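You operate a simulated robot arm through the tools that you are given. There is no shell and no other tool.

Carry out the task below with a simulated robot arm. There is one attempt and no reset: what you move stays moved.

TASK
Set the tester with the round gauge that the check card names.
Fine: gauge on the seat, arm over it, knob at the gauge's number, press test; shut the gauges drawer. Set down upright: what you pick out.

The check looks at the end state, three seconds after you hand in, the way a careful person would. Anything else that was tipped, shoved, dropped, spilled or broken makes it a failure.

THE ROBOT
A 6-joint arm with a two-finger gripper, fixed in place. Base frame: the origin is on the floor under the middle of its stand, x ahead of it, y to its left, z up. Readings come in m, degrees, newtons and seconds.
It reaches about 1.572 m from its shoulder. Its first joint turns from -166.0 to 166.0 degrees. Payload 2.45 kg.
The TCP is the grasp point between the finger pads, 0.02 m short of the fingertips. In the tool frame z runs along the fingers and y along their closing line. The gripper opens to 0.14 m; its body begins 0.168 m behind the TCP.
Orientation is told as [roll, pitch, yaw] about the base's x, y, z axes, in that order, counted from this pose: with the fingers straight down and closing along the base's y, the tool's x points along the base's -x, its y along +y and its z along -z.

THE INTERFACE
- The arm moves only by the tool play_rows. Its arguments are lists of equal length, an entry for each row: "delta_rot": the turn, a rotation vector about the base's x, y, z in degrees, a list of three; "travel": the shift along the base's x, y, z in mm, a list of three; "fingers": the finger opening in mm, from 0 to 140. In form: {"delta_rot": [[rx, ry, rz], ...], "travel": [[dx, dy, dz], ...], "fingers": [fingers, ...]}. A call has 1 to 20 rows; each row is the pose to reach, as a shift and turn from the pose commanded when the call began. A row lasts 0.2 s, in which the tool goes at most 0.05 m and 8.6 degrees; a call with a longer step from one row to the next is refused whole, and so is a gripper value outside its range. A pose out of reach is approached as far as the arm can. The call stops where the force on the tool passes 70 N (or 10 N more than at its start, if that is more) or the arm is blocked; 0.2 s more then pass. The fingers move at their own pace (about 0.045 m/s each) and stop on an object; they squeeze with about 37 N. The grip force told is the motor's: it shows also when the fingers shut on nothing. Time passes only in rows, and 0.2 s behind the last, so rows that repeat a pose let the fingers close. The reply holds the time, the measured pose of the TCP, the force on the tool along the base axes, the opening and the grip force, in the units named above and with some noise, with the torque about the TCP (base axes, N m) and any sound that the robot's microphone picked up.
- Cameras (640 x 400 px; columns grow to the right, rows downward): "scene" is fixed at [0.4005, 0.5018, 1.7212]; the picture's right is [-0.51, -0.86, 0.00], its down [-0.68, 0.41, -0.60] and it looks along [0.52, -0.31, -0.80] (base axes); focal length 374 px, centre (320, 200). "wrist" rides on the gripper at [0.078, 0.011, -0.209] in the tool frame; the picture's right is [-0.14, 0.99, 0.00], its down [-0.92, -0.13, -0.37] and it looks along [-0.37, -0.05, 0.93] (tool axes); focal length 280 px, centre (320, 200). There is no depth. A picture from a camera that has moved, and an enlarged one, comes with that camera's place and axes in the base frame and with its lens.
- snapshot(camera): a new picture of that camera. No time passes.
- zoom(camera, box): a new picture of the part [left, top, right, bottom] of that camera's present view, enlarged. No time passes.
- finish_job(): hands the job in; it is judged then, once.

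Places have to be worked out from the pictures, the camera data and where the tool is seen. Open the gripper and draw the arm clear of the work before you hand the job in, unless the task says otherwise.

The tools are called as a command line: name --argument value ..., lists and objects as JSON in quotes. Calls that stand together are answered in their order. play_rows: Moves the arm, as the interface text tells. Its arguments: {"type":"object","properties":{"delta_rot":{"type":"array"},"travel":{"type":"array"},"fingers":{"type":"array"}},"required":["delta_rot","travel","fingers"]} The other tools are called the same way: snapshot (camera) takes a picture; zoom (camera, box) takes an enlarged picture of a part of a camera's view; finish_job () hands the job in.

At the start:

```text
time: 0.0
eef_pos: [0.6919, -0.012, 1.2913]
tool_rot: [0.1, 0.0, 0.0]
force: [0.1, 0.5, -0.7]
ft_torque: [0.02, -0.04, -0.01]
gripper_width: 0.1402
gripper_force: 0.1
```

scene: 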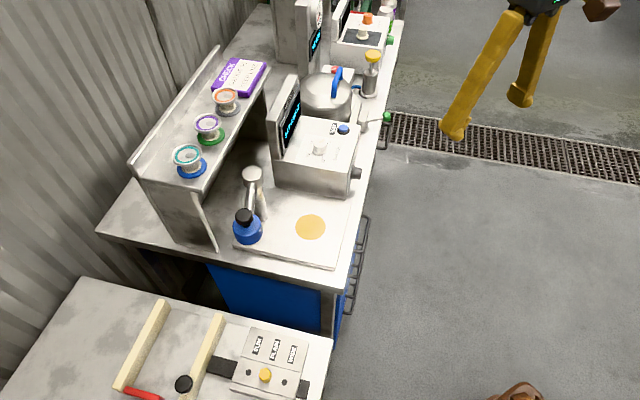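
wrist: 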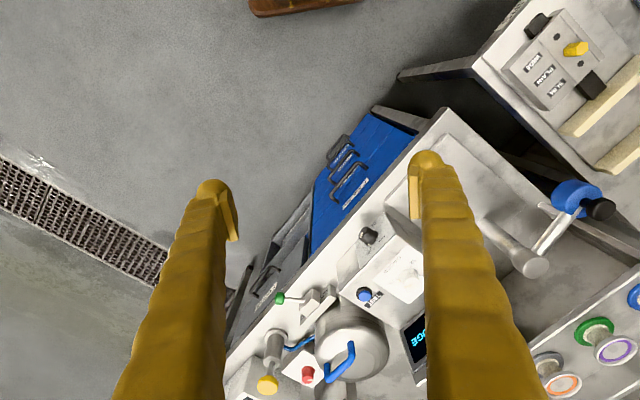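

I'll start by looking closely at the scene: bench with a shelf, a tester and a card. Let me zoom into the different parts.

zoom --camera "scene" --box '[130, 40, 290, 200]'

zoom --camera "scene" --box '[260, 60, 400, 200]'

zoom --camera "scene" --box '[240, 0, 420, 110]'

zoom --camera "scene" --box '[100, 270, 340, 400]'

zoom --camera "scene" --box '[200, 150, 400, 320]'

zoom --camera "wrist" --box '[220, 100, 440, 400]'

```text
2.50 times, centred on (210, 120) of scene
camera zoom: at [0.4005, 0.5018, 1.7212], right [-0.51, -0.86, 0.0], down [-0.68, 0.41, -0.6], along [0.52, -0.31, -0.8], focal length 936 px, centre (595, 400)
```

zoom: 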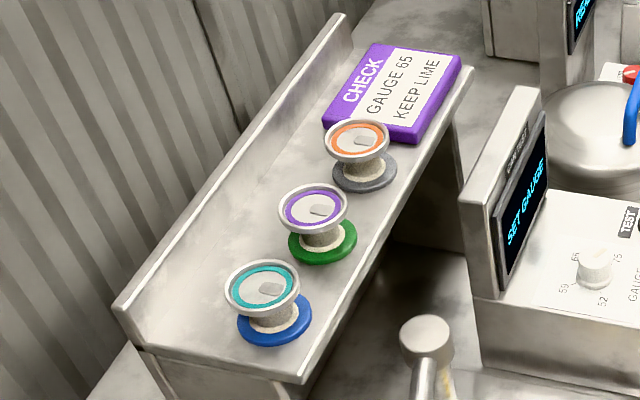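

```text
2.86 times, centred on (330, 130) of scene
camera zoom: at [0.4005, 0.5018, 1.7212], right [-0.51, -0.86, 0.0], down [-0.68, 0.41, -0.6], along [0.52, -0.31, -0.8], focal length 1070 px, centre (291, 400)
```

zoom: 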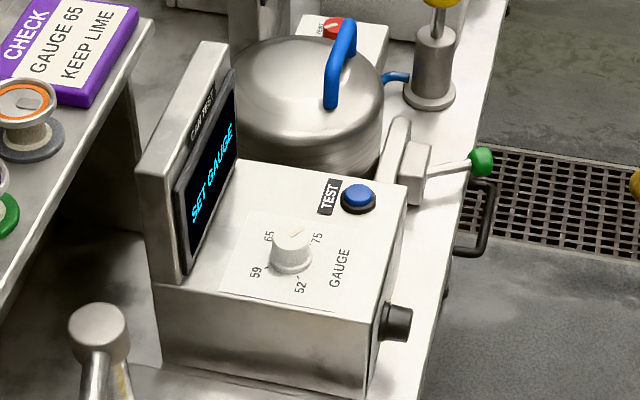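

```text
3.56 times, centred on (330, 55) of scene
camera zoom: at [0.4005, 0.5018, 1.7212], right [-0.51, -0.86, 0.0], down [-0.68, 0.41, -0.6], along [0.52, -0.31, -0.8], focal length 1332 px, centre (284, 716)
```

zoom: 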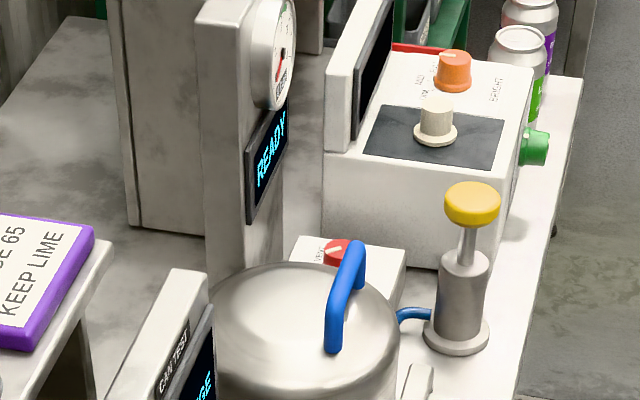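

```text
2.67 times, centred on (220, 335) of scene
camera zoom: at [0.4005, 0.5018, 1.7212], right [-0.51, -0.86, 0.0], down [-0.68, 0.41, -0.6], along [0.52, -0.31, -0.8], focal length 999 px, centre (587, -160)
```

zoom: 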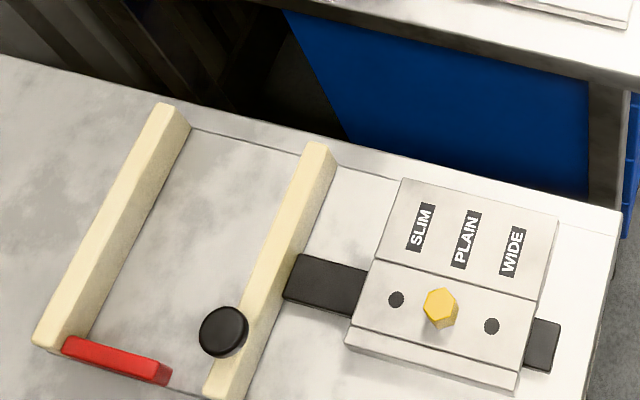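

```text
2.35 times, centred on (300, 235) of scene
camera zoom: at [0.4005, 0.5018, 1.7212], right [-0.51, -0.86, 0.0], down [-0.68, 0.41, -0.6], along [0.52, -0.31, -0.8], focal length 881 px, centre (367, 118)
```

zoom: 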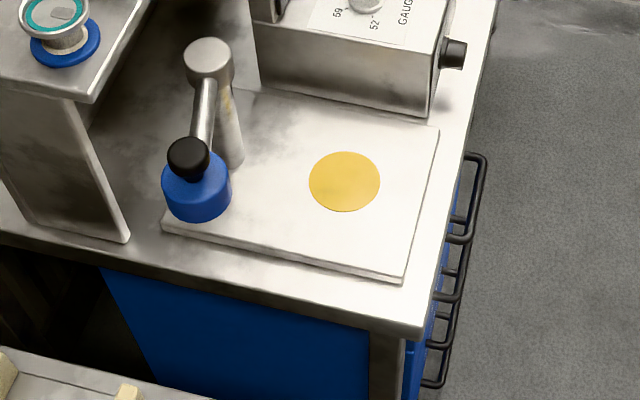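

```text
1.33 times, centred on (330, 250) of wrist
camera zoom: at [0.6131, -0.0022, 1.5008], right [0.14, 0.99, 0.0], down [0.92, -0.13, 0.37], along [0.37, -0.05, -0.93], focal length 374 px, centre (307, 133)
```

zoom: 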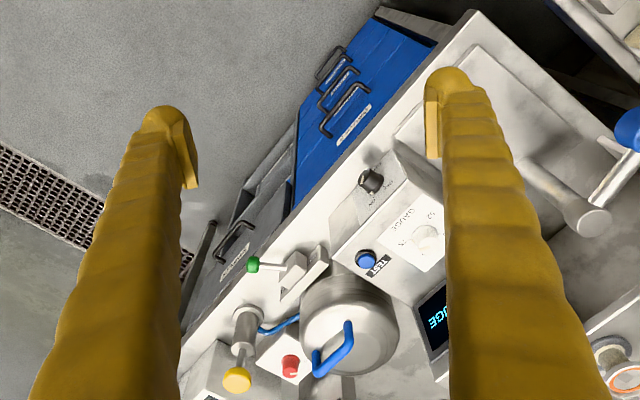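

The bench is turned about 45°, its front facing the robot; I'll zoom the wrist view on the drawer labels, the tester's side knob and the card.

zoom --camera "wrist" --box '[300, 110, 400, 230]'

zoom --camera "wrist" --box '[230, 220, 330, 350]'

zoom --camera "scene" --box '[200, 50, 280, 110]'

zoom --camera "scene" --box '[270, 70, 370, 200]'

zoom --camera "scene" --box '[330, 0, 420, 60]'

```text
3.33 times, centred on (350, 170) of wrist
camera zoom: at [0.6131, -0.0022, 1.5008], right [0.14, 0.99, 0.0], down [0.92, -0.13, 0.37], along [0.37, -0.05, -0.93], focal length 935 px, centre (220, 300)
```

zoom: 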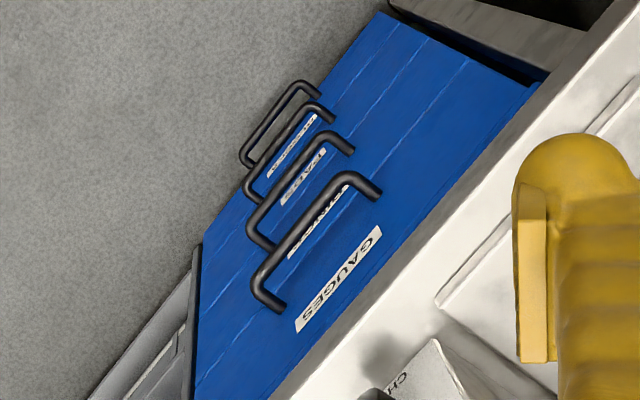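

```text
3.08 times, centred on (280, 285) of wrist
camera zoom: at [0.6131, -0.0022, 1.5008], right [0.14, 0.99, 0.0], down [0.92, -0.13, 0.37], along [0.37, -0.05, -0.93], focal length 863 px, centre (443, -62)
```

zoom: 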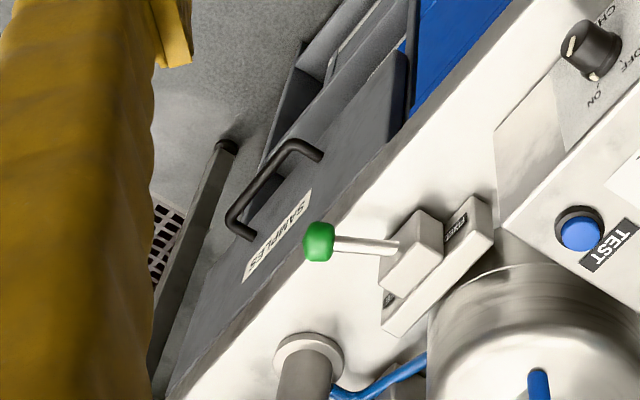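

```text
6.67 times, centred on (240, 80) of scene
camera zoom: at [0.4005, 0.5018, 1.7212], right [-0.51, -0.86, 0.0], down [-0.68, 0.41, -0.6], along [0.52, -0.31, -0.8], focal length 2497 px, centre (853, 1000)
```

zoom: 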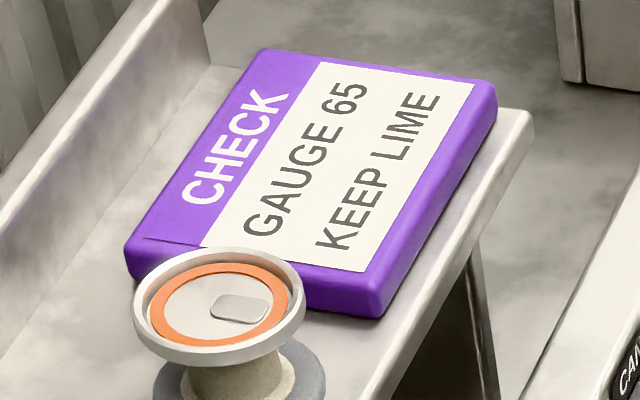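

```text
3.08 times, centred on (320, 135) of scene
camera zoom: at [0.4005, 0.5018, 1.7212], right [-0.51, -0.86, 0.0], down [-0.68, 0.41, -0.6], along [0.52, -0.31, -0.8], focal length 1152 px, centre (320, 400)
```

zoom: 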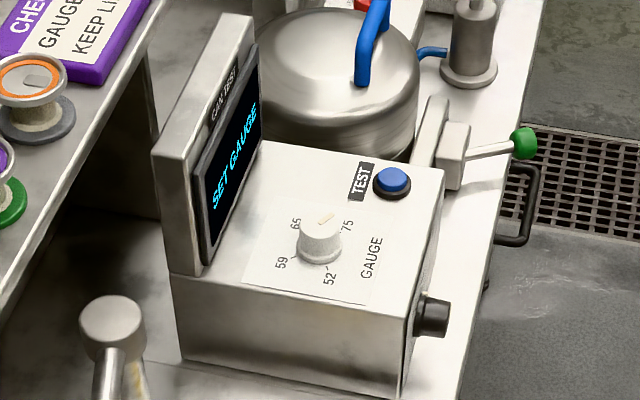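

```text
6.67 times, centred on (375, 30) of scene
camera zoom: at [0.4005, 0.5018, 1.7212], right [-0.51, -0.86, 0.0], down [-0.68, 0.41, -0.6], along [0.52, -0.31, -0.8], focal length 2497 px, centre (-47, 1333)
```

zoom: 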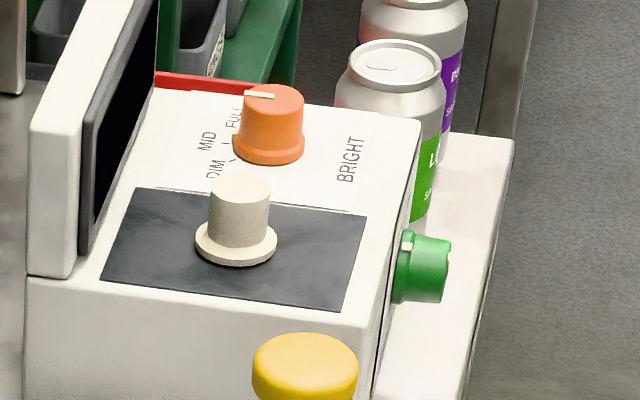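

The top drawer is labelled GAUGES and the card says GAUGE 65. I'll turn the wrist camera to face the bench front (yaw +45°) and come a bit lower, in free space ahead of the bench.

play_rows --delta_rot '[[0, 0, 7.5], [0, 0, 15], [0, 0, 22.5], [0, 0, 30], [0, 0, 37.5], [0, 0, 45], [0, 0, 45]]' --travel '[[-10, -10, -20], [-20, -20, -40], [-30, -30, -60], [-40, -40, -80], [-50, -50, -100], [-60, -60, -120], [-60, -60, -120]]' --fingers '[140, 140, 140, 140, 140, 140, 140]'

```text
time: 1.6
eef_pos: [0.6308, -0.0731, 1.1719]
tool_rot: [0.0, 0.0, 45.1]
force: [-0.8, -0.7, -0.2]
ft_torque: [-0.02, -0.03, 0.0]
gripper_width: 0.14
gripper_force: 0.0
```

Now tilting the tool up about 25° so the camera looks at the drawer fronts.

play_rows --delta_rot '[[5, -5, 0], [10, -10, 0], [15, -15, 0], [18, -18, 0], [18, -18, 0]]' --travel '[[0, 0, 0], [0, 0, 0], [0, 0, 0], [0, 0, 0], [0, 0, 0]]' --fingers '[140, 140, 140, 140, 140]'

snapshot --camera "wrist"

snapshot --camera "scene"

```text
time: 2.8
eef_pos: [0.6318, -0.0735, 1.1715]
tool_rot: [-0.2, -25.5, 44.9]
force: [-0.3, 0.2, 0.0]
ft_torque: [0.02, 0.0, -0.03]
gripper_width: 0.14
gripper_force: 0.0
```

```text
taken
camera wrist: at [0.5098, -0.1788, 1.3268], right [-0.61, 0.79, 0.06], down [0.57, 0.39, 0.73], along [0.55, 0.48, -0.68], focal length 280 px, centre (320, 200)
```

wrist: 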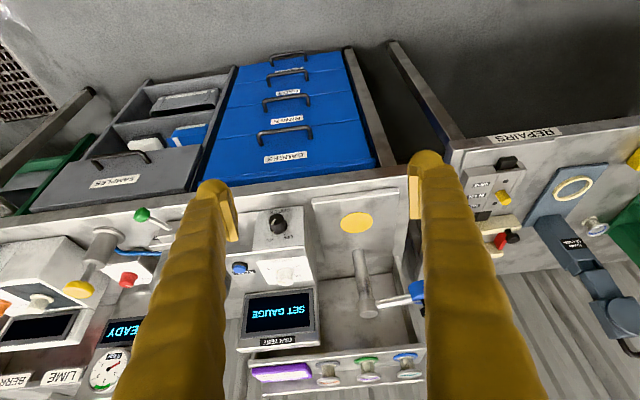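

```text
taken
```

scene: 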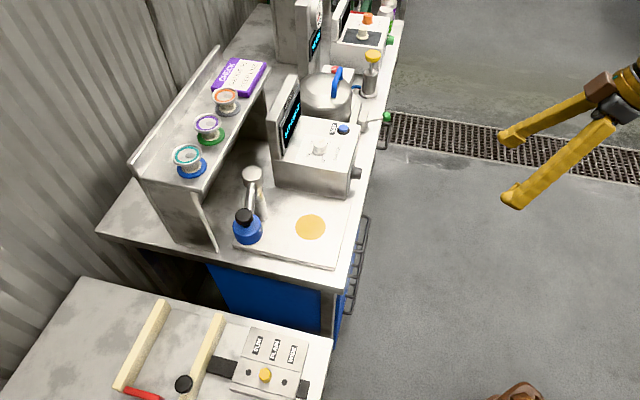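

The view is inverted (world up is image down). I'll zoom in on the GAUGES drawer and the tester.

zoom --camera "wrist" --box '[190, 40, 400, 200]'

zoom --camera "wrist" --box '[220, 180, 430, 390]'

zoom --camera "wrist" --box '[20, 60, 240, 230]'

```text
2.50 times, centred on (295, 120) of wrist
camera zoom: at [0.5098, -0.1788, 1.3268], right [-0.61, 0.79, 0.06], down [0.57, 0.39, 0.73], along [0.55, 0.48, -0.68], focal length 701 px, centre (382, 400)
```

zoom: 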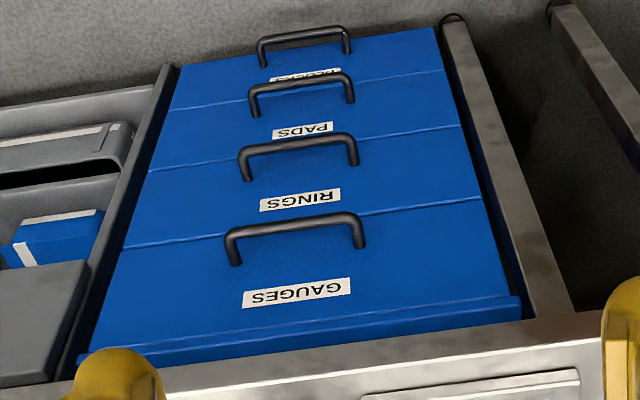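

```text
1.90 times, centred on (325, 285) of wrist
camera zoom: at [0.5098, -0.1788, 1.3268], right [-0.61, 0.79, 0.06], down [0.57, 0.39, 0.73], along [0.55, 0.48, -0.68], focal length 534 px, centre (310, 38)
```

zoom: 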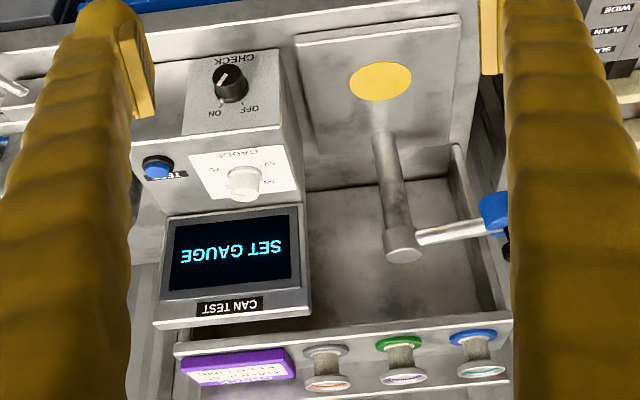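

```text
2.35 times, centred on (130, 145) of wrist
camera zoom: at [0.5098, -0.1788, 1.3268], right [-0.61, 0.79, 0.06], down [0.57, 0.39, 0.73], along [0.55, 0.48, -0.68], focal length 660 px, centre (767, 329)
```

zoom: 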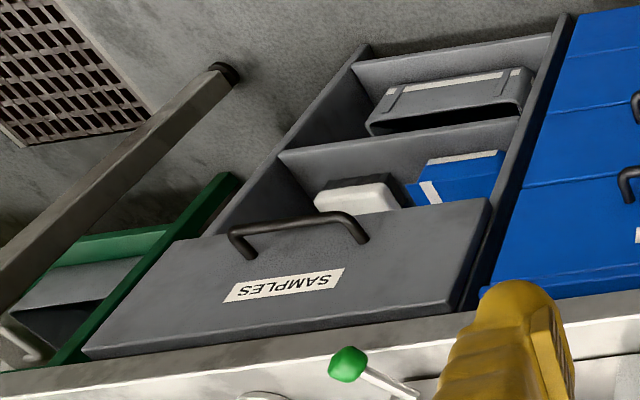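

Handle bar of the GAUGES drawer triangulates to about h=0.656 (distance toward the bench), e≈0.60, z≈0.665 in the bench-aligned frame. I'll level the tool, then yaw so the fingers close perpendicular to the bar.

play_rows --delta_rot '[[-6, 6, 0], [-12, 12, 0], [-18, 18, 0], [-18, 18, 0]]' --travel '[[-10, -10, -20], [-20, -20, -40], [-30, -30, -60], [-30, -30, -60]]' --fingers '[100, 100, 100, 100]'

play_rows --delta_rot '[[0, 0, -8], [0, 0, -16], [0, 0, -24], [0, 0, -32], [0, 0, -40], [0, 0, -48], [0, 0, -56], [0, 0, -64], [0, 0, -72], [0, 0, -80], [0, 0, -86], [0, 0, -90], [0, 0, -90]]' --travel '[[0, 0, 0], [0, 0, 0], [0, 0, 0], [0, 0, 0], [0, 0, 0], [0, 0, 0], [0, 0, 0], [0, 0, 0], [0, 0, 0], [0, 0, 0], [0, 0, 0], [0, 0, 0], [0, 0, 0]]' --fingers '[80, 80, 80, 80, 80, 80, 80, 80, 80, 80, 80, 80, 80]'

```text
time: 3.8
eef_pos: [0.6019, -0.1021, 1.1112]
tool_rot: [0.0, 0.1, 45.0]
force: [0.8, -0.3, 0.6]
ft_torque: [-0.02, -0.03, 0.01]
gripper_width: 0.1002
gripper_force: 0.0
```

```text
time: 6.6
eef_pos: [0.6008, -0.1017, 1.1122]
tool_rot: [0.0, -0.1, -45.1]
force: [-0.2, -0.2, 0.4]
ft_torque: [-0.02, -0.03, 0.01]
gripper_width: 0.0798
gripper_force: 0.0
```

Now tilting the fingers 60° from vertical toward the bench and lowering to a point well in front of the handle.

play_rows --delta_rot '[[5.3, -5.3, 0], [10.6, -10.6, 0], [15.9, -15.9, 0], [21.2, -21.2, 0], [26.5, -26.5, 0], [31.8, -31.8, 0], [37.1, -37.1, 0], [42.43, -42.43, 0], [42.43, -42.43, 0]]' --travel '[[17, 0, -39], [35, -1, -78], [52, -1, -117], [70, -2, -156], [87, -2, -195], [105, -3, -234], [122, -3, -273], [140, -4, -312], [140, -4, -312]]' --fingers '[80, 80, 80, 80, 80, 80, 80, 80, 80]'

snapshot --camera "wrist"

snapshot --camera "scene"

```text
time: 8.6
eef_pos: [0.7423, -0.1075, 0.7995]
tool_rot: [60.0, 0.0, -45.0]
force: [0.3, -0.5, 0.2]
ft_torque: [-0.04, 0.02, -0.02]
gripper_width: 0.0798
gripper_force: 0.1
```

```text
taken
camera wrist: at [0.5621, -0.1758, 0.9138], right [0.45, 0.25, 0.86], down [0.38, -0.92, 0.07], along [0.81, 0.29, -0.51], focal length 280 px, centre (320, 200)
```

wrist: 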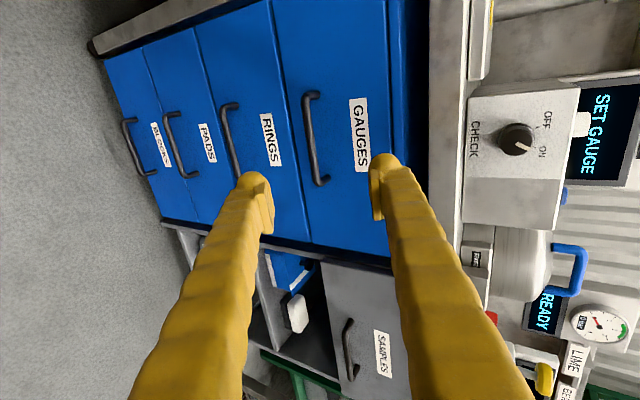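

```text
taken
```

scene: 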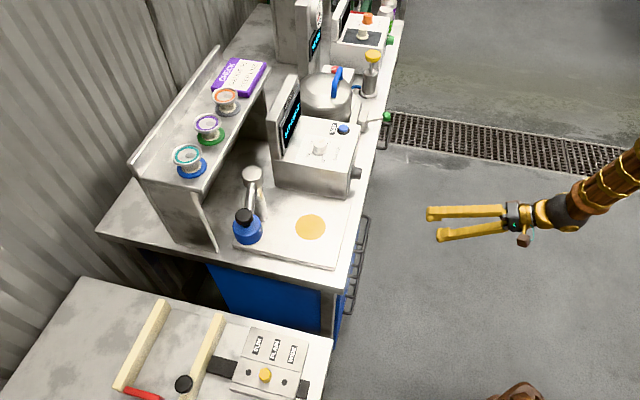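

The GAUGES handle is visible between the fingers; I'll zoom to refine its position.

zoom --camera "wrist" --box '[240, 60, 440, 220]'

zoom --camera "wrist" --box '[440, 60, 600, 220]'

```text
2.50 times, centred on (340, 140) of wrist
camera zoom: at [0.5621, -0.1758, 0.9138], right [0.45, 0.25, 0.86], down [0.38, -0.92, 0.07], along [0.81, 0.29, -0.51], focal length 701 px, centre (270, 350)
```

zoom: 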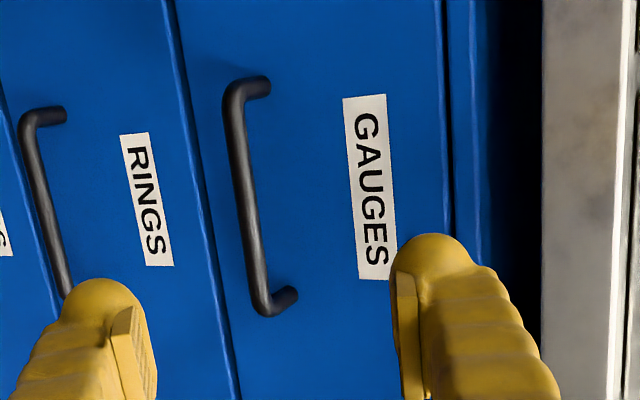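

```text
2.50 times, centred on (520, 140) of wrist
camera zoom: at [0.5621, -0.1758, 0.9138], right [0.45, 0.25, 0.86], down [0.38, -0.92, 0.07], along [0.81, 0.29, -0.51], focal length 701 px, centre (-180, 350)
```

zoom: 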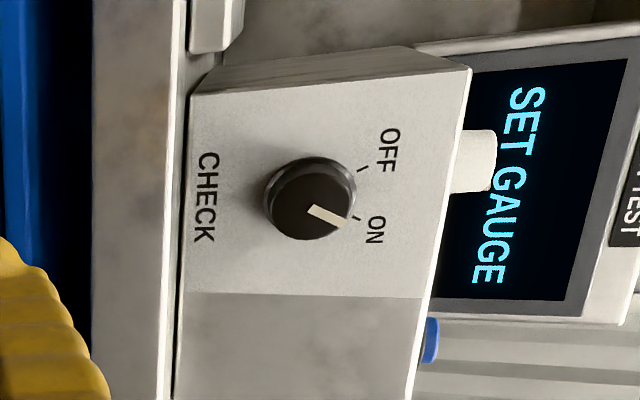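

The CHECK knob is ON already. Bar centre refines to h≈0.653, e≈0.602, z≈0.663. Let me look at the finger shape before going in.

zoom --camera "scene" --box '[410, 160, 570, 270]'

play_rows --delta_rot '[[5, -5, 0], [10, -10, 0], [14.14, -14.14, 0], [14.14, -14.14, 0], [14.14, -14.14, 0], [14.14, -14.14, 0], [14.14, -14.14, 0]]' --travel '[[0, 0, -30], [0, 0, -60], [0, 0, -90], [20, 20, -120], [40, 40, -126], [57, 59, -126], [57, 59, -126]]' --fingers '[44, 44, 44, 44, 44, 44, 44]'

snapshot --camera "wrist"

snapshot --camera "scene"

```text
3.64 times, centred on (490, 215) of scene
camera zoom: at [0.4005, 0.5018, 1.7212], right [-0.51, -0.86, 0.0], down [-0.68, 0.41, -0.6], along [0.52, -0.31, -0.8], focal length 1362 px, centre (-298, 146)
```

zoom: 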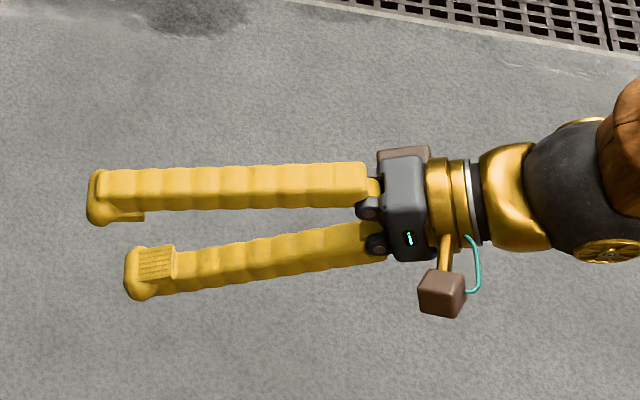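

```text
time: 10.2
eef_pos: [0.7987, -0.0474, 0.6717]
tool_rot: [80.0, 0.0, -44.9]
force: [0.3, 0.2, 0.2]
ft_torque: [0.0, 0.02, -0.04]
gripper_width: 0.0442
gripper_force: 0.0
```

```text
taken
camera wrist: at [0.5989, -0.1371, 0.7206], right [0.22, 0.02, 0.98], down [0.38, -0.92, -0.06], along [0.9, 0.38, -0.21], focal length 280 px, centre (320, 200)
```

wrist: 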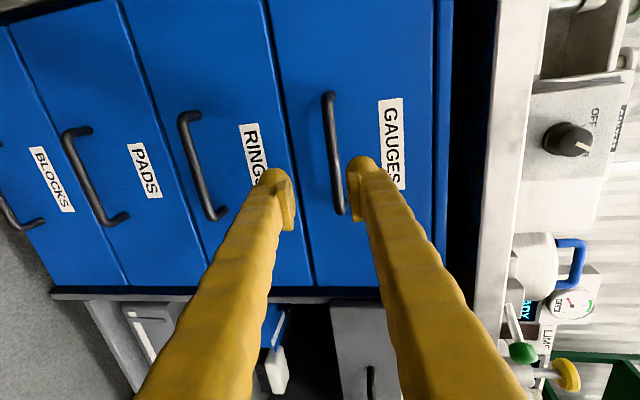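

```text
taken
```

scene: 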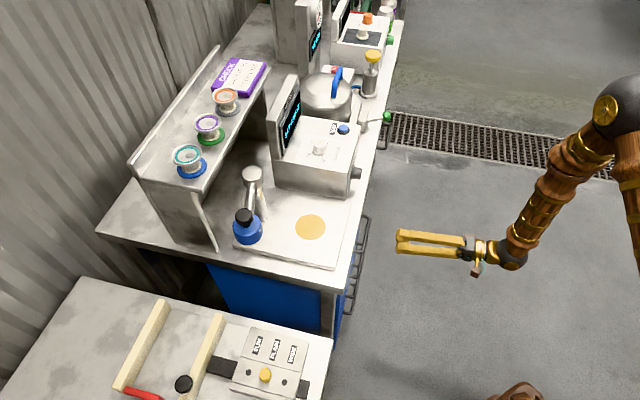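

Well aligned: bar at z≈0.668, TCP at z 0.672. I'll advance ~119 mm toward the bench and close on the bar.

play_rows --delta_rot '[[0, 0, 0], [0, 0, 0], [0, 0, 0], [0, 0, 0], [0, 0, 0]]' --travel '[[22, 20, -1], [44, 40, -2], [66, 62, -3], [85, 81, -3], [85, 81, -3]]' --fingers '[44, 44, 44, 44, 44]'

snapshot --camera "wrist"

```text
time: 11.4
eef_pos: [0.8829, 0.0343, 0.67]
tool_rot: [80.0, 0.1, -45.0]
force: [0.0, 0.2, 0.0]
ft_torque: [-0.02, 0.01, -0.02]
gripper_width: 0.0441
gripper_force: 0.1
```

```text
taken
camera wrist: at [0.6843, -0.0554, 0.7182], right [0.22, 0.02, 0.98], down [0.38, -0.92, -0.06], along [0.9, 0.38, -0.21], focal length 280 px, centre (320, 200)
```

wrist: 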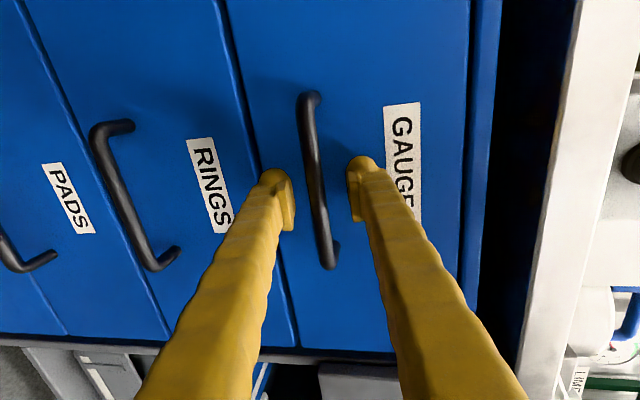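

The bar sits between the finger pads. Closing the gripper on it.

play_rows --delta_rot '[[0, 0, 0], [0, 0, 0], [0, 0, 0], [0, 0, 0], [0, 0, 0]]' --travel '[[0, 0, 0], [0, 0, 0], [0, 0, 0], [0, 0, 0], [0, 0, 0]]' --fingers '[0, 0, 0, 0, 0]'

snapshot --camera "wrist"

```text
time: 12.6
eef_pos: [0.8833, 0.0341, 0.6688]
tool_rot: [79.7, 0.2, -45.0]
force: [5.6, -7.7, -44.5]
ft_torque: [-0.19, -0.27, -0.03]
gripper_width: 0.0093
gripper_force: 37.0
```

```text
taken
camera wrist: at [0.684, -0.0555, 0.717], right [0.22, 0.03, 0.97], down [0.38, -0.92, -0.06], along [0.9, 0.38, -0.21], focal length 280 px, centre (320, 200)
```

wrist: 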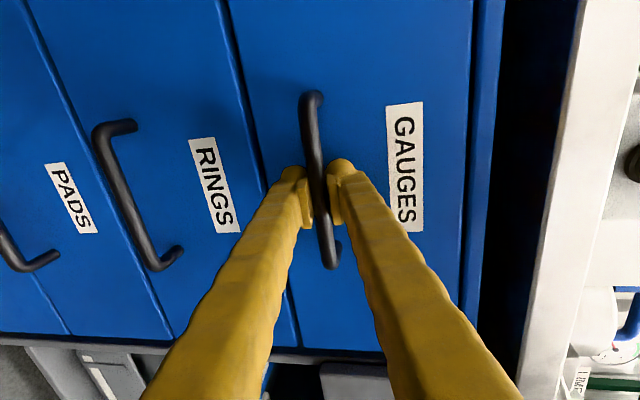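

The bar is gripped (9 mm). There's vertical load of ~45 N, so I'll lower a few mm to relieve it, then start pulling outward.

play_rows --delta_rot '[[0, 0, 0], [0, 0, 0]]' --travel '[[0, 0, -3], [0, 0, -4]]' --fingers '[0, 0]'

```text
time: 13.2
eef_pos: [0.8838, 0.0329, 0.668]
tool_rot: [80.2, -0.1, -45.0]
force: [-8.0, 0.2, 7.6]
ft_torque: [-0.03, 0.01, 0.03]
gripper_width: 0.0089
gripper_force: 36.8
```

Load relieved. Pulling the drawer out slowly along −h.

play_rows --delta_rot '[[0, 0, 0], [0, 0, 0], [0, 0, 0], [0, 0, 0], [0, 0, 0], [0, 0, 0], [0, 0, 0], [0, 0, 0], [0, 0, 0], [0, 0, 0], [0, 0, 0], [0, 0, 0], [0, 0, 0], [0, 0, 0], [0, 0, 0]]' --travel '[[-5, -5, 0], [-12, -12, 0], [-20, -20, 0], [-30, -30, 0], [-40, -40, 0], [-50, -50, 0], [-60, -60, 0], [-70, -70, 0], [-80, -80, 0], [-90, -90, 0], [-100, -100, 0], [-110, -110, 0], [-120, -120, 0], [-127, -127, 0], [-130, -130, 0]]' --fingers '[0, 0, 0, 0, 0, 0, 0, 0, 0, 0, 0, 0, 0, 0, 0]'

snapshot --camera "wrist"

snapshot --camera "scene"

```text
time: 14.6
eef_pos: [0.8391, -0.0108, 0.6687]
tool_rot: [80.1, -0.1, -44.9]
force: [-2.3, 4.2, 12.7]
ft_torque: [0.02, 0.0, -0.39]
gripper_width: 0.009
gripper_force: 36.6
stopped in row 6: the force on the tool passed its limit at 72 N (the readings are from after the stop); the commanded pose is now the measured one
```

```text
taken
camera wrist: at [0.6392, -0.1007, 0.7151], right [0.21, 0.02, 0.98], down [0.38, -0.92, -0.06], along [0.9, 0.38, -0.21], focal length 280 px, centre (320, 200)
```

wrist: 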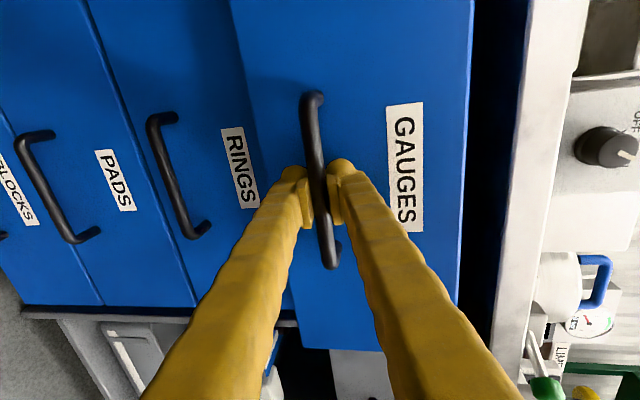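

```text
taken
```

scene: 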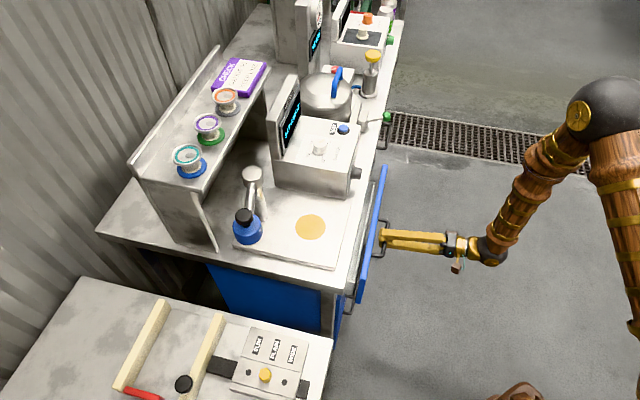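

The drawer came out ~63 mm, then the force limit tripped, likely from speed. I'll keep pulling more slowly.

play_rows --delta_rot '[[0, 0, 0], [0, 0, 0], [0, 0, 0], [0, 0, 0], [0, 0, 0], [0, 0, 0], [0, 0, 0], [0, 0, 0], [0, 0, 0], [0, 0, 0], [0, 0, 0], [0, 0, 0], [0, 0, 0], [0, 0, 0], [0, 0, 0]]' --travel '[[-2, -2, 0], [-5, -5, 0], [-9, -9, 0], [-13, -13, 0], [-17, -17, 0], [-21, -21, 0], [-25, -25, 0], [-29, -29, 0], [-33, -33, 0], [-37, -37, 0], [-41, -41, 0], [-45, -45, 0], [-49, -49, 0], [-52, -52, 0], [-54, -54, 0]]' --fingers '[0, 0, 0, 0, 0, 0, 0, 0, 0, 0, 0, 0, 0, 0, 0]'

```text
time: 17.8
eef_pos: [0.7852, -0.0654, 0.6675]
tool_rot: [80.3, -0.1, -45.0]
force: [-6.9, 8.7, 42.1]
ft_torque: [0.01, 0.05, 0.16]
gripper_width: 0.0093
gripper_force: 36.6
```

Moving well; there's +42 N vertical load, so I'll raise 2 mm as I continue pulling slowly.

play_rows --delta_rot '[[0, 0, 0], [0, 0, 0], [0, 0, 0], [0, 0, 0], [0, 0, 0], [0, 0, 0], [0, 0, 0], [0, 0, 0], [0, 0, 0], [0, 0, 0], [0, 0, 0], [0, 0, 0], [0, 0, 0], [0, 0, 0], [0, 0, 0], [0, 0, 0], [0, 0, 0]]' --travel '[[0, 0, 1], [-2, -2, 2], [-6, -6, 2], [-10, -10, 2], [-14, -14, 2], [-18, -18, 2], [-22, -22, 2], [-26, -26, 2], [-30, -30, 2], [-34, -34, 2], [-38, -38, 2], [-42, -42, 2], [-46, -46, 2], [-50, -50, 2], [-54, -54, 2], [-57, -57, 2], [-58, -58, 2]]' --fingers '[0, 0, 0, 0, 0, 0, 0, 0, 0, 0, 0, 0, 0, 0, 0, 0, 0]'

snapshot --camera "scene"

```text
time: 21.4
eef_pos: [0.7276, -0.1226, 0.6691]
tool_rot: [80.1, -0.1, -44.9]
force: [2.7, -0.1, -62.3]
ft_torque: [0.01, -0.1, 0.07]
gripper_width: 0.0093
gripper_force: 37.2
```

```text
taken
```

scene: 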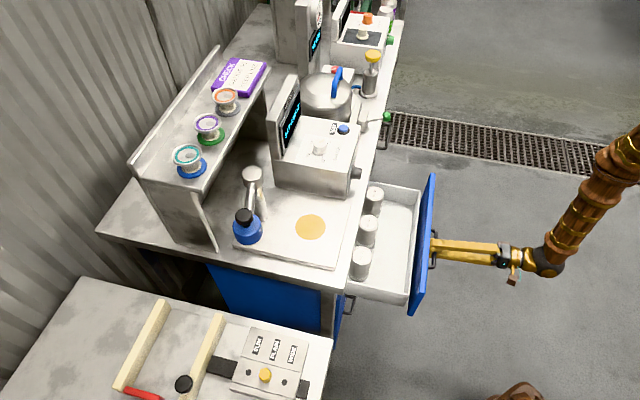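

Three round gauges are now visible in the drawer. Let me zoom there.

zoom --camera "scene" --box '[330, 160, 450, 320]'

snapshot --camera "wrist"

```text
2.50 times, centred on (390, 240) of scene
camera zoom: at [0.4005, 0.5018, 1.7212], right [-0.51, -0.86, 0.0], down [-0.68, 0.41, -0.6], along [0.52, -0.31, -0.8], focal length 936 px, centre (145, 100)
```

zoom: 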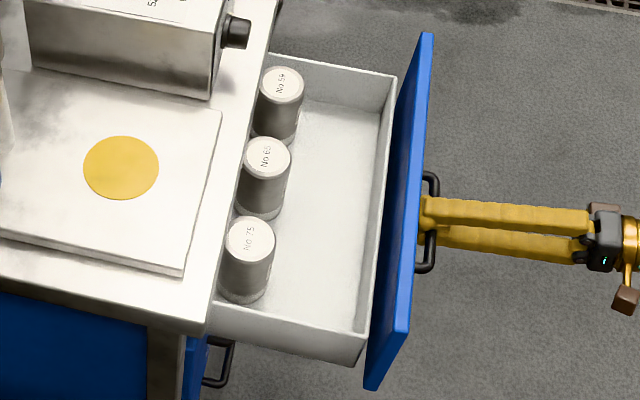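

```text
taken
camera wrist: at [0.5271, -0.2131, 0.7161], right [0.22, 0.02, 0.98], down [0.38, -0.92, -0.06], along [0.9, 0.38, -0.21], focal length 280 px, centre (320, 200)
```

wrist: 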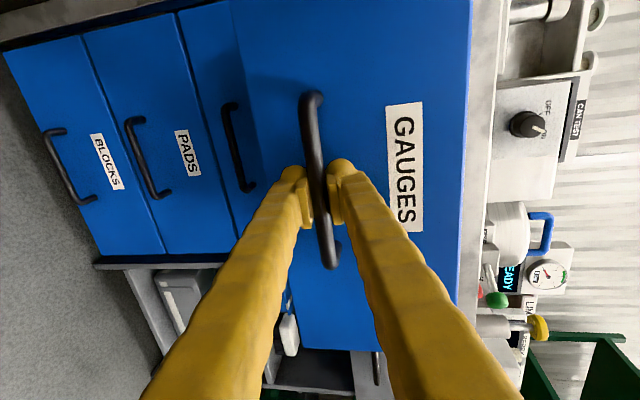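

Gauges No 59, No 65 (middle), No 75 are in the drawer. I'll open it a bit further to get clear of the bench edge, relieving the vertical load first.

play_rows --delta_rot '[[0, 0, 0], [0, 0, 0], [0, 0, 0], [0, 0, 0], [0, 0, 0], [0, 0, 0], [0, 0, 0], [0, 0, 0], [0, 0, 0], [0, 0, 0], [0, 0, 0], [0, 0, 0], [0, 0, 0], [0, 0, 0]]' --travel '[[0, 0, -1], [-2, -2, -1], [-5, -5, -1], [-9, -9, -1], [-13, -13, -1], [-17, -17, -1], [-21, -21, -1], [-25, -25, -1], [-29, -29, -1], [-33, -33, -1], [-37, -37, -1], [-41, -41, -1], [-44, -44, -1], [-45, -45, -1]]' --fingers '[0, 0, 0, 0, 0, 0, 0, 0, 0, 0, 0, 0, 0, 0]'

zoom --camera "scene" --box '[330, 160, 450, 320]'

```text
time: 24.4
eef_pos: [0.6818, -0.1691, 0.6678]
tool_rot: [80.1, -0.1, -45.0]
force: [-6.9, 6.9, -10.5]
ft_torque: [0.01, 0.01, -0.01]
gripper_width: 0.0092
gripper_force: 36.9
```

```text
2.50 times, centred on (390, 240) of scene
camera zoom: at [0.4005, 0.5018, 1.7212], right [-0.51, -0.86, 0.0], down [-0.68, 0.41, -0.6], along [0.52, -0.31, -0.8], focal length 936 px, centre (145, 100)
```

zoom: 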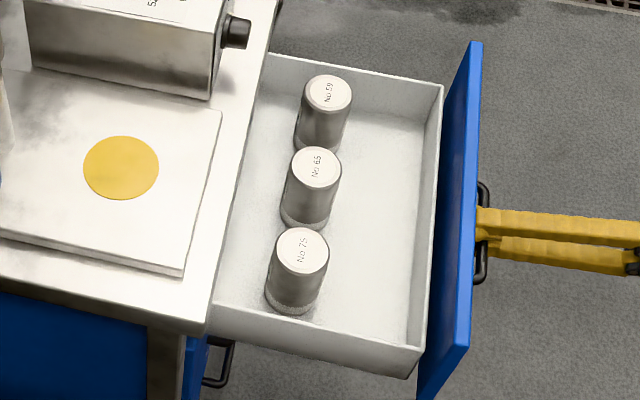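

The gauges are now well clear of the bench edge. Let me read the middle gauge's number closely.

zoom --camera "scene" --box '[375, 180, 415, 275]'

zoom --camera "scene" --box '[380, 205, 410, 230]'

```text
4.21 times, centred on (395, 228) of scene
camera zoom: at [0.4005, 0.5018, 1.7212], right [-0.51, -0.86, 0.0], down [-0.68, 0.41, -0.6], along [0.52, -0.31, -0.8], focal length 1577 px, centre (4, 84)
```

zoom: 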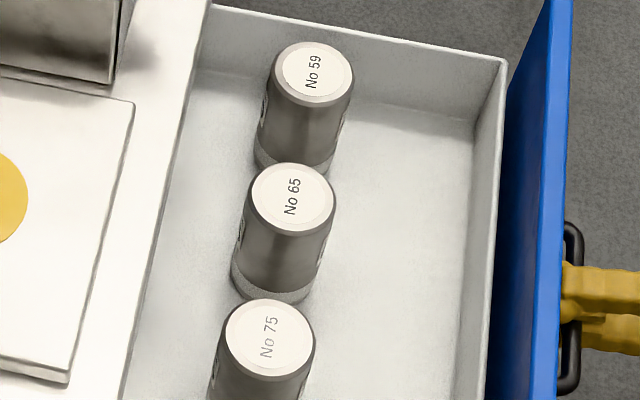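

```text
16.00 times, centred on (395, 218) of scene
camera zoom: at [0.4005, 0.5018, 1.7212], right [-0.51, -0.86, 0.0], down [-0.68, 0.41, -0.6], along [0.52, -0.31, -0.8], focal length 5992 px, centre (-880, -80)
```

zoom: 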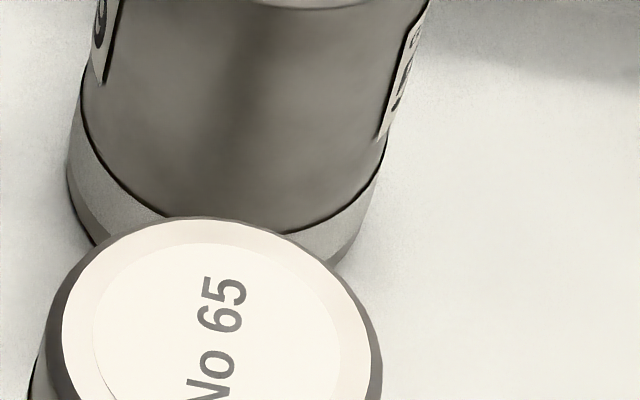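

Middle is No 65. Releasing the handle and backing straight off, then rising.

play_rows --delta_rot '[[0, 0, 0], [0, 0, 0], [0, 0, 0], [0, 0, 0], [0, 0, 0], [0, 0, 0], [0, 0, 0]]' --travel '[[0, 0, 0], [0, 0, 0], [0, 0, 0], [-20, -20, 0], [-40, -40, 0], [-60, -60, 0], [-60, -60, 0]]' --fingers '[44, 44, 44, 44, 44, 44, 44]'

snapshot --camera "scene"

```text
time: 25.9
eef_pos: [0.622, -0.2286, 0.6686]
tool_rot: [80.1, 0.0, -44.9]
force: [0.7, -0.8, -0.3]
ft_torque: [-0.01, 0.0, 0.03]
gripper_width: 0.044
gripper_force: 0.0
```

```text
taken
```

scene: 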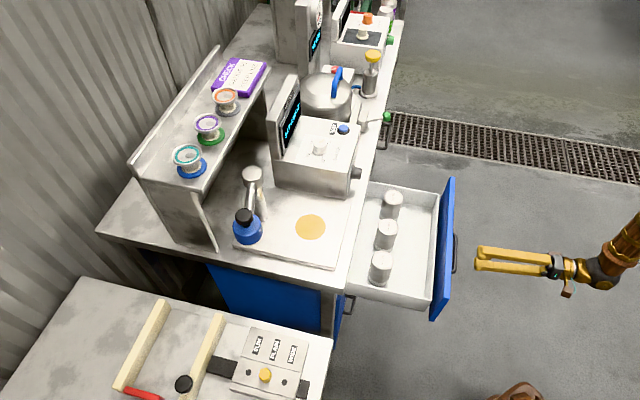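

The drawer holds still. Leveling the tool and rising to look down into the drawer.

play_rows --delta_rot '[[-5.657, 5.657, 0], [-11.314, 11.314, 0], [-16.971, 16.971, 0], [-22.628, 22.628, 0], [-28.285, 28.285, 0], [-33.942, 33.942, 0], [-39.599, 39.599, 0], [-45.256, 45.256, 0], [-50.913, 50.913, 0], [-56.57, 56.57, 0], [-56.57, 56.57, 0], [-56.57, 56.57, 0], [-56.57, 56.57, 0], [-56.57, 56.57, 0], [-56.57, 56.57, 0]]' --travel '[[0, 0, 33], [0, 0, 66], [0, 0, 99], [0, 0, 132], [0, 0, 165], [0, 0, 198], [0, 0, 231], [0, 0, 264], [0, 0, 297], [0, 0, 330], [30, 30, 330], [60, 60, 330], [90, 90, 330], [120, 120, 330], [120, 120, 330]]' --fingers '[100, 100, 100, 100, 100, 100, 100, 100, 100, 100, 100, 100, 100, 100, 100]'

snapshot --camera "wrist"

snapshot --camera "scene"

```text
time: 29.1
eef_pos: [0.7419, -0.1068, 0.9988]
tool_rot: [0.1, 0.0, -44.8]
force: [-0.5, -0.9, 0.7]
ft_torque: [0.01, 0.01, 0.01]
gripper_width: 0.1001
gripper_force: 0.1
```

```text
taken
camera wrist: at [0.6942, -0.0454, 1.2095], right [0.8, 0.6, 0.0], down [0.56, -0.74, 0.37], along [0.22, -0.29, -0.93], focal length 280 px, centre (320, 200)
```

wrist: 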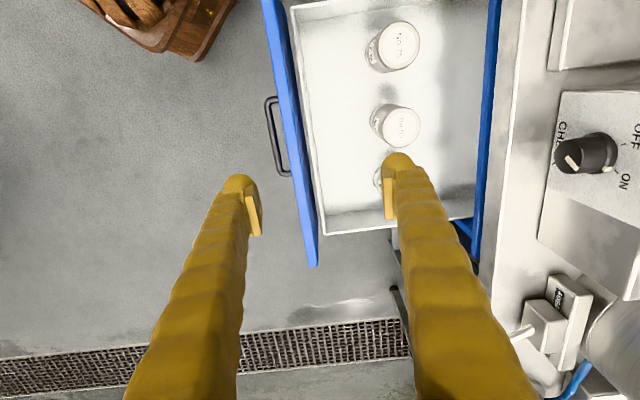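

```text
taken
```

scene: 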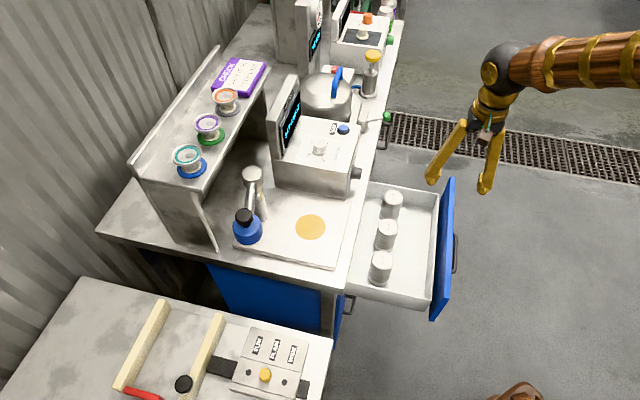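

I'll zoom in on the gauges from this view for position.

zoom --camera "wrist" --box '[340, 10, 460, 210]'

zoom --camera "wrist" --box '[360, 90, 440, 150]'

zoom --camera "scene" --box '[350, 170, 450, 310]'

```text
2.00 times, centred on (400, 110) of wrist
camera zoom: at [0.6942, -0.0454, 1.2095], right [0.8, 0.6, 0.0], down [0.56, -0.74, 0.37], along [0.22, -0.29, -0.93], focal length 561 px, centre (160, 380)
```

zoom: 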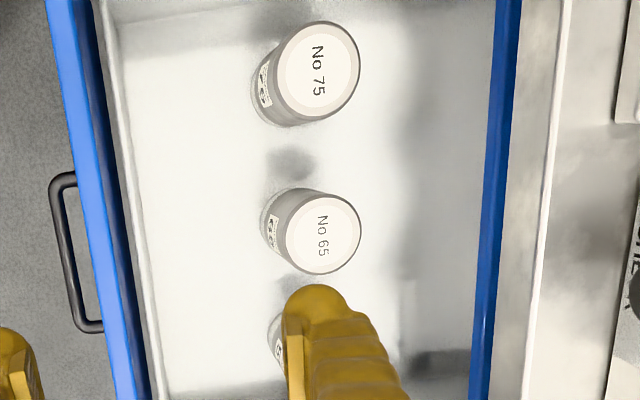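

```text
6.67 times, centred on (400, 120) of wrist
camera zoom: at [0.6942, -0.0454, 1.2095], right [0.8, 0.6, 0.0], down [0.56, -0.74, 0.37], along [0.22, -0.29, -0.93], focal length 1869 px, centre (-213, 733)
```

zoom: 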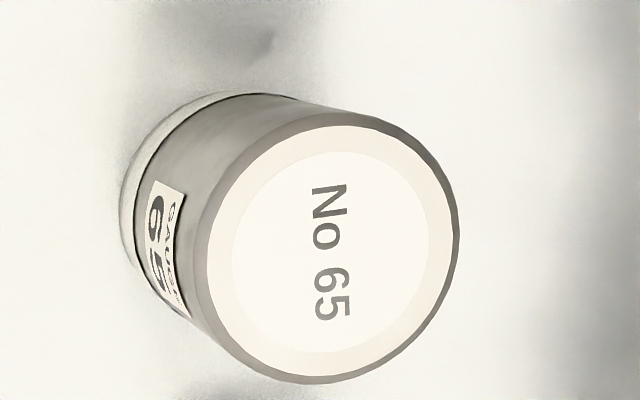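

```text
2.86 times, centred on (400, 240) of scene
camera zoom: at [0.4005, 0.5018, 1.7212], right [-0.51, -0.86, 0.0], down [-0.68, 0.41, -0.6], along [0.52, -0.31, -0.8], focal length 1070 px, centre (91, 86)
```

zoom: 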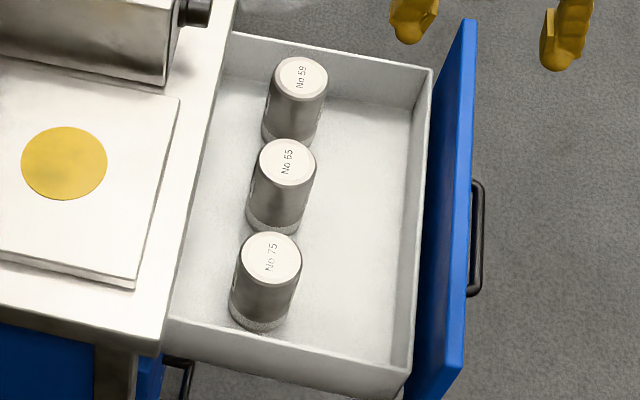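

Gauge 65 triangulates to h≈0.584, e≈0.602, top z≈0.737, diameter ~65 mm, height ~115 mm. I'll move above it and check alignment before descending.

play_rows --delta_rot '[[0, 0, 0], [0, 0, 0], [0, 0, 0], [0, 0, 0], [0, 0, 0], [0, 0, 0]]' --travel '[[24, 23, -20], [48, 47, -50], [72, 70, -80], [97, 94, -115], [97, 94, -135], [97, 94, -135]]' --fingers '[100, 100, 100, 100, 100, 100]'

snapshot --camera "wrist"

zoom --camera "scene" --box '[330, 130, 450, 310]'

```text
time: 30.6
eef_pos: [0.8394, -0.0144, 0.8626]
tool_rot: [0.0, 0.1, -44.9]
force: [0.1, -0.2, 0.6]
ft_torque: [0.0, 0.01, 0.02]
gripper_width: 0.1001
gripper_force: 0.2
```

```text
taken
camera wrist: at [0.7912, 0.0476, 1.073], right [0.8, 0.6, 0.0], down [0.56, -0.74, 0.37], along [0.22, -0.29, -0.93], focal length 280 px, centre (320, 200)
```

wrist: 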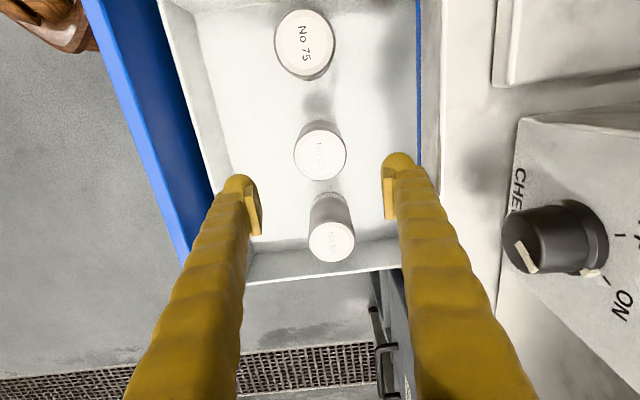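

```text
2.22 times, centred on (390, 220) of scene
camera zoom: at [0.4005, 0.5018, 1.7212], right [-0.51, -0.86, 0.0], down [-0.68, 0.41, -0.6], along [0.52, -0.31, -0.8], focal length 832 px, centre (164, 156)
```

zoom: 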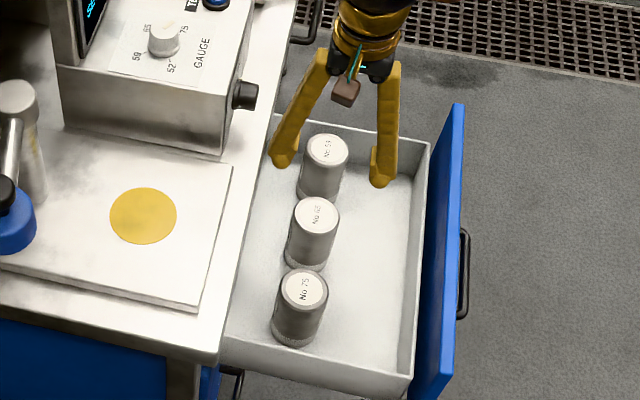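

Gauge 65 is at h≈0.583, e≈0.599; a 4 mm correction along e, then descend to grip at z≈0.69.

play_rows --delta_rot '[[0, 0, 0], [0, 0, 0], [0, 0, 0], [0, 0, 0], [0, 0, 0], [0, 0, 0], [0, 0, 0]]' --travel '[[-3, 3, -20], [-3, 3, -50], [-3, 3, -80], [-3, 3, -110], [-3, 3, -140], [-3, 3, -168], [-3, 3, -170]]' --fingers '[100, 100, 100, 100, 100, 100, 100]'

snapshot --camera "wrist"

zoom --camera "scene" --box '[330, 130, 450, 310]'

```text
time: 32.1
eef_pos: [0.835, -0.0116, 0.693]
tool_rot: [0.1, 0.0, -45.0]
force: [0.2, 0.0, -0.4]
ft_torque: [0.0, 0.02, 0.0]
gripper_width: 0.1001
gripper_force: 0.0
```

```text
taken
camera wrist: at [0.7878, 0.0511, 0.9034], right [0.8, 0.6, 0.0], down [0.56, -0.74, 0.37], along [0.22, -0.29, -0.93], focal length 280 px, centre (320, 200)
```

wrist: 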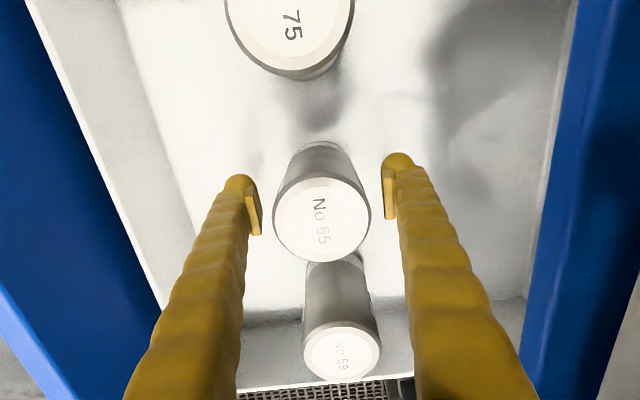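

```text
2.22 times, centred on (390, 220) of scene
camera zoom: at [0.4005, 0.5018, 1.7212], right [-0.51, -0.86, 0.0], down [-0.68, 0.41, -0.6], along [0.52, -0.31, -0.8], focal length 832 px, centre (164, 156)
```

zoom: 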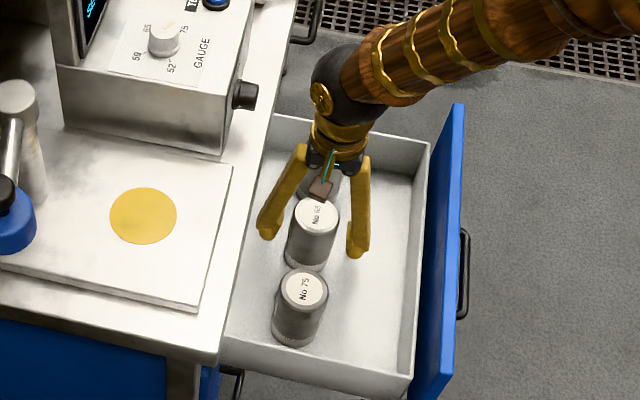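

Alignment is good (gauge at h 0.583, e 0.600 vs TCP 0.582, 0.599). Closing the gripper.

play_rows --delta_rot '[[0, 0, 0], [0, 0, 0], [0, 0, 0], [0, 0, 0], [0, 0, 0]]' --travel '[[0, 0, 0], [0, 0, 0], [0, 0, 0], [0, 0, 0], [0, 0, 0]]' --fingers '[50, 50, 50, 50, 50]'

```text
time: 33.4
eef_pos: [0.837, -0.0107, 0.6938]
tool_rot: [0.2, 0.1, -45.0]
force: [0.9, 0.0, 2.0]
ft_torque: [-0.07, 0.06, -0.01]
gripper_width: 0.0688
gripper_force: 36.7
```

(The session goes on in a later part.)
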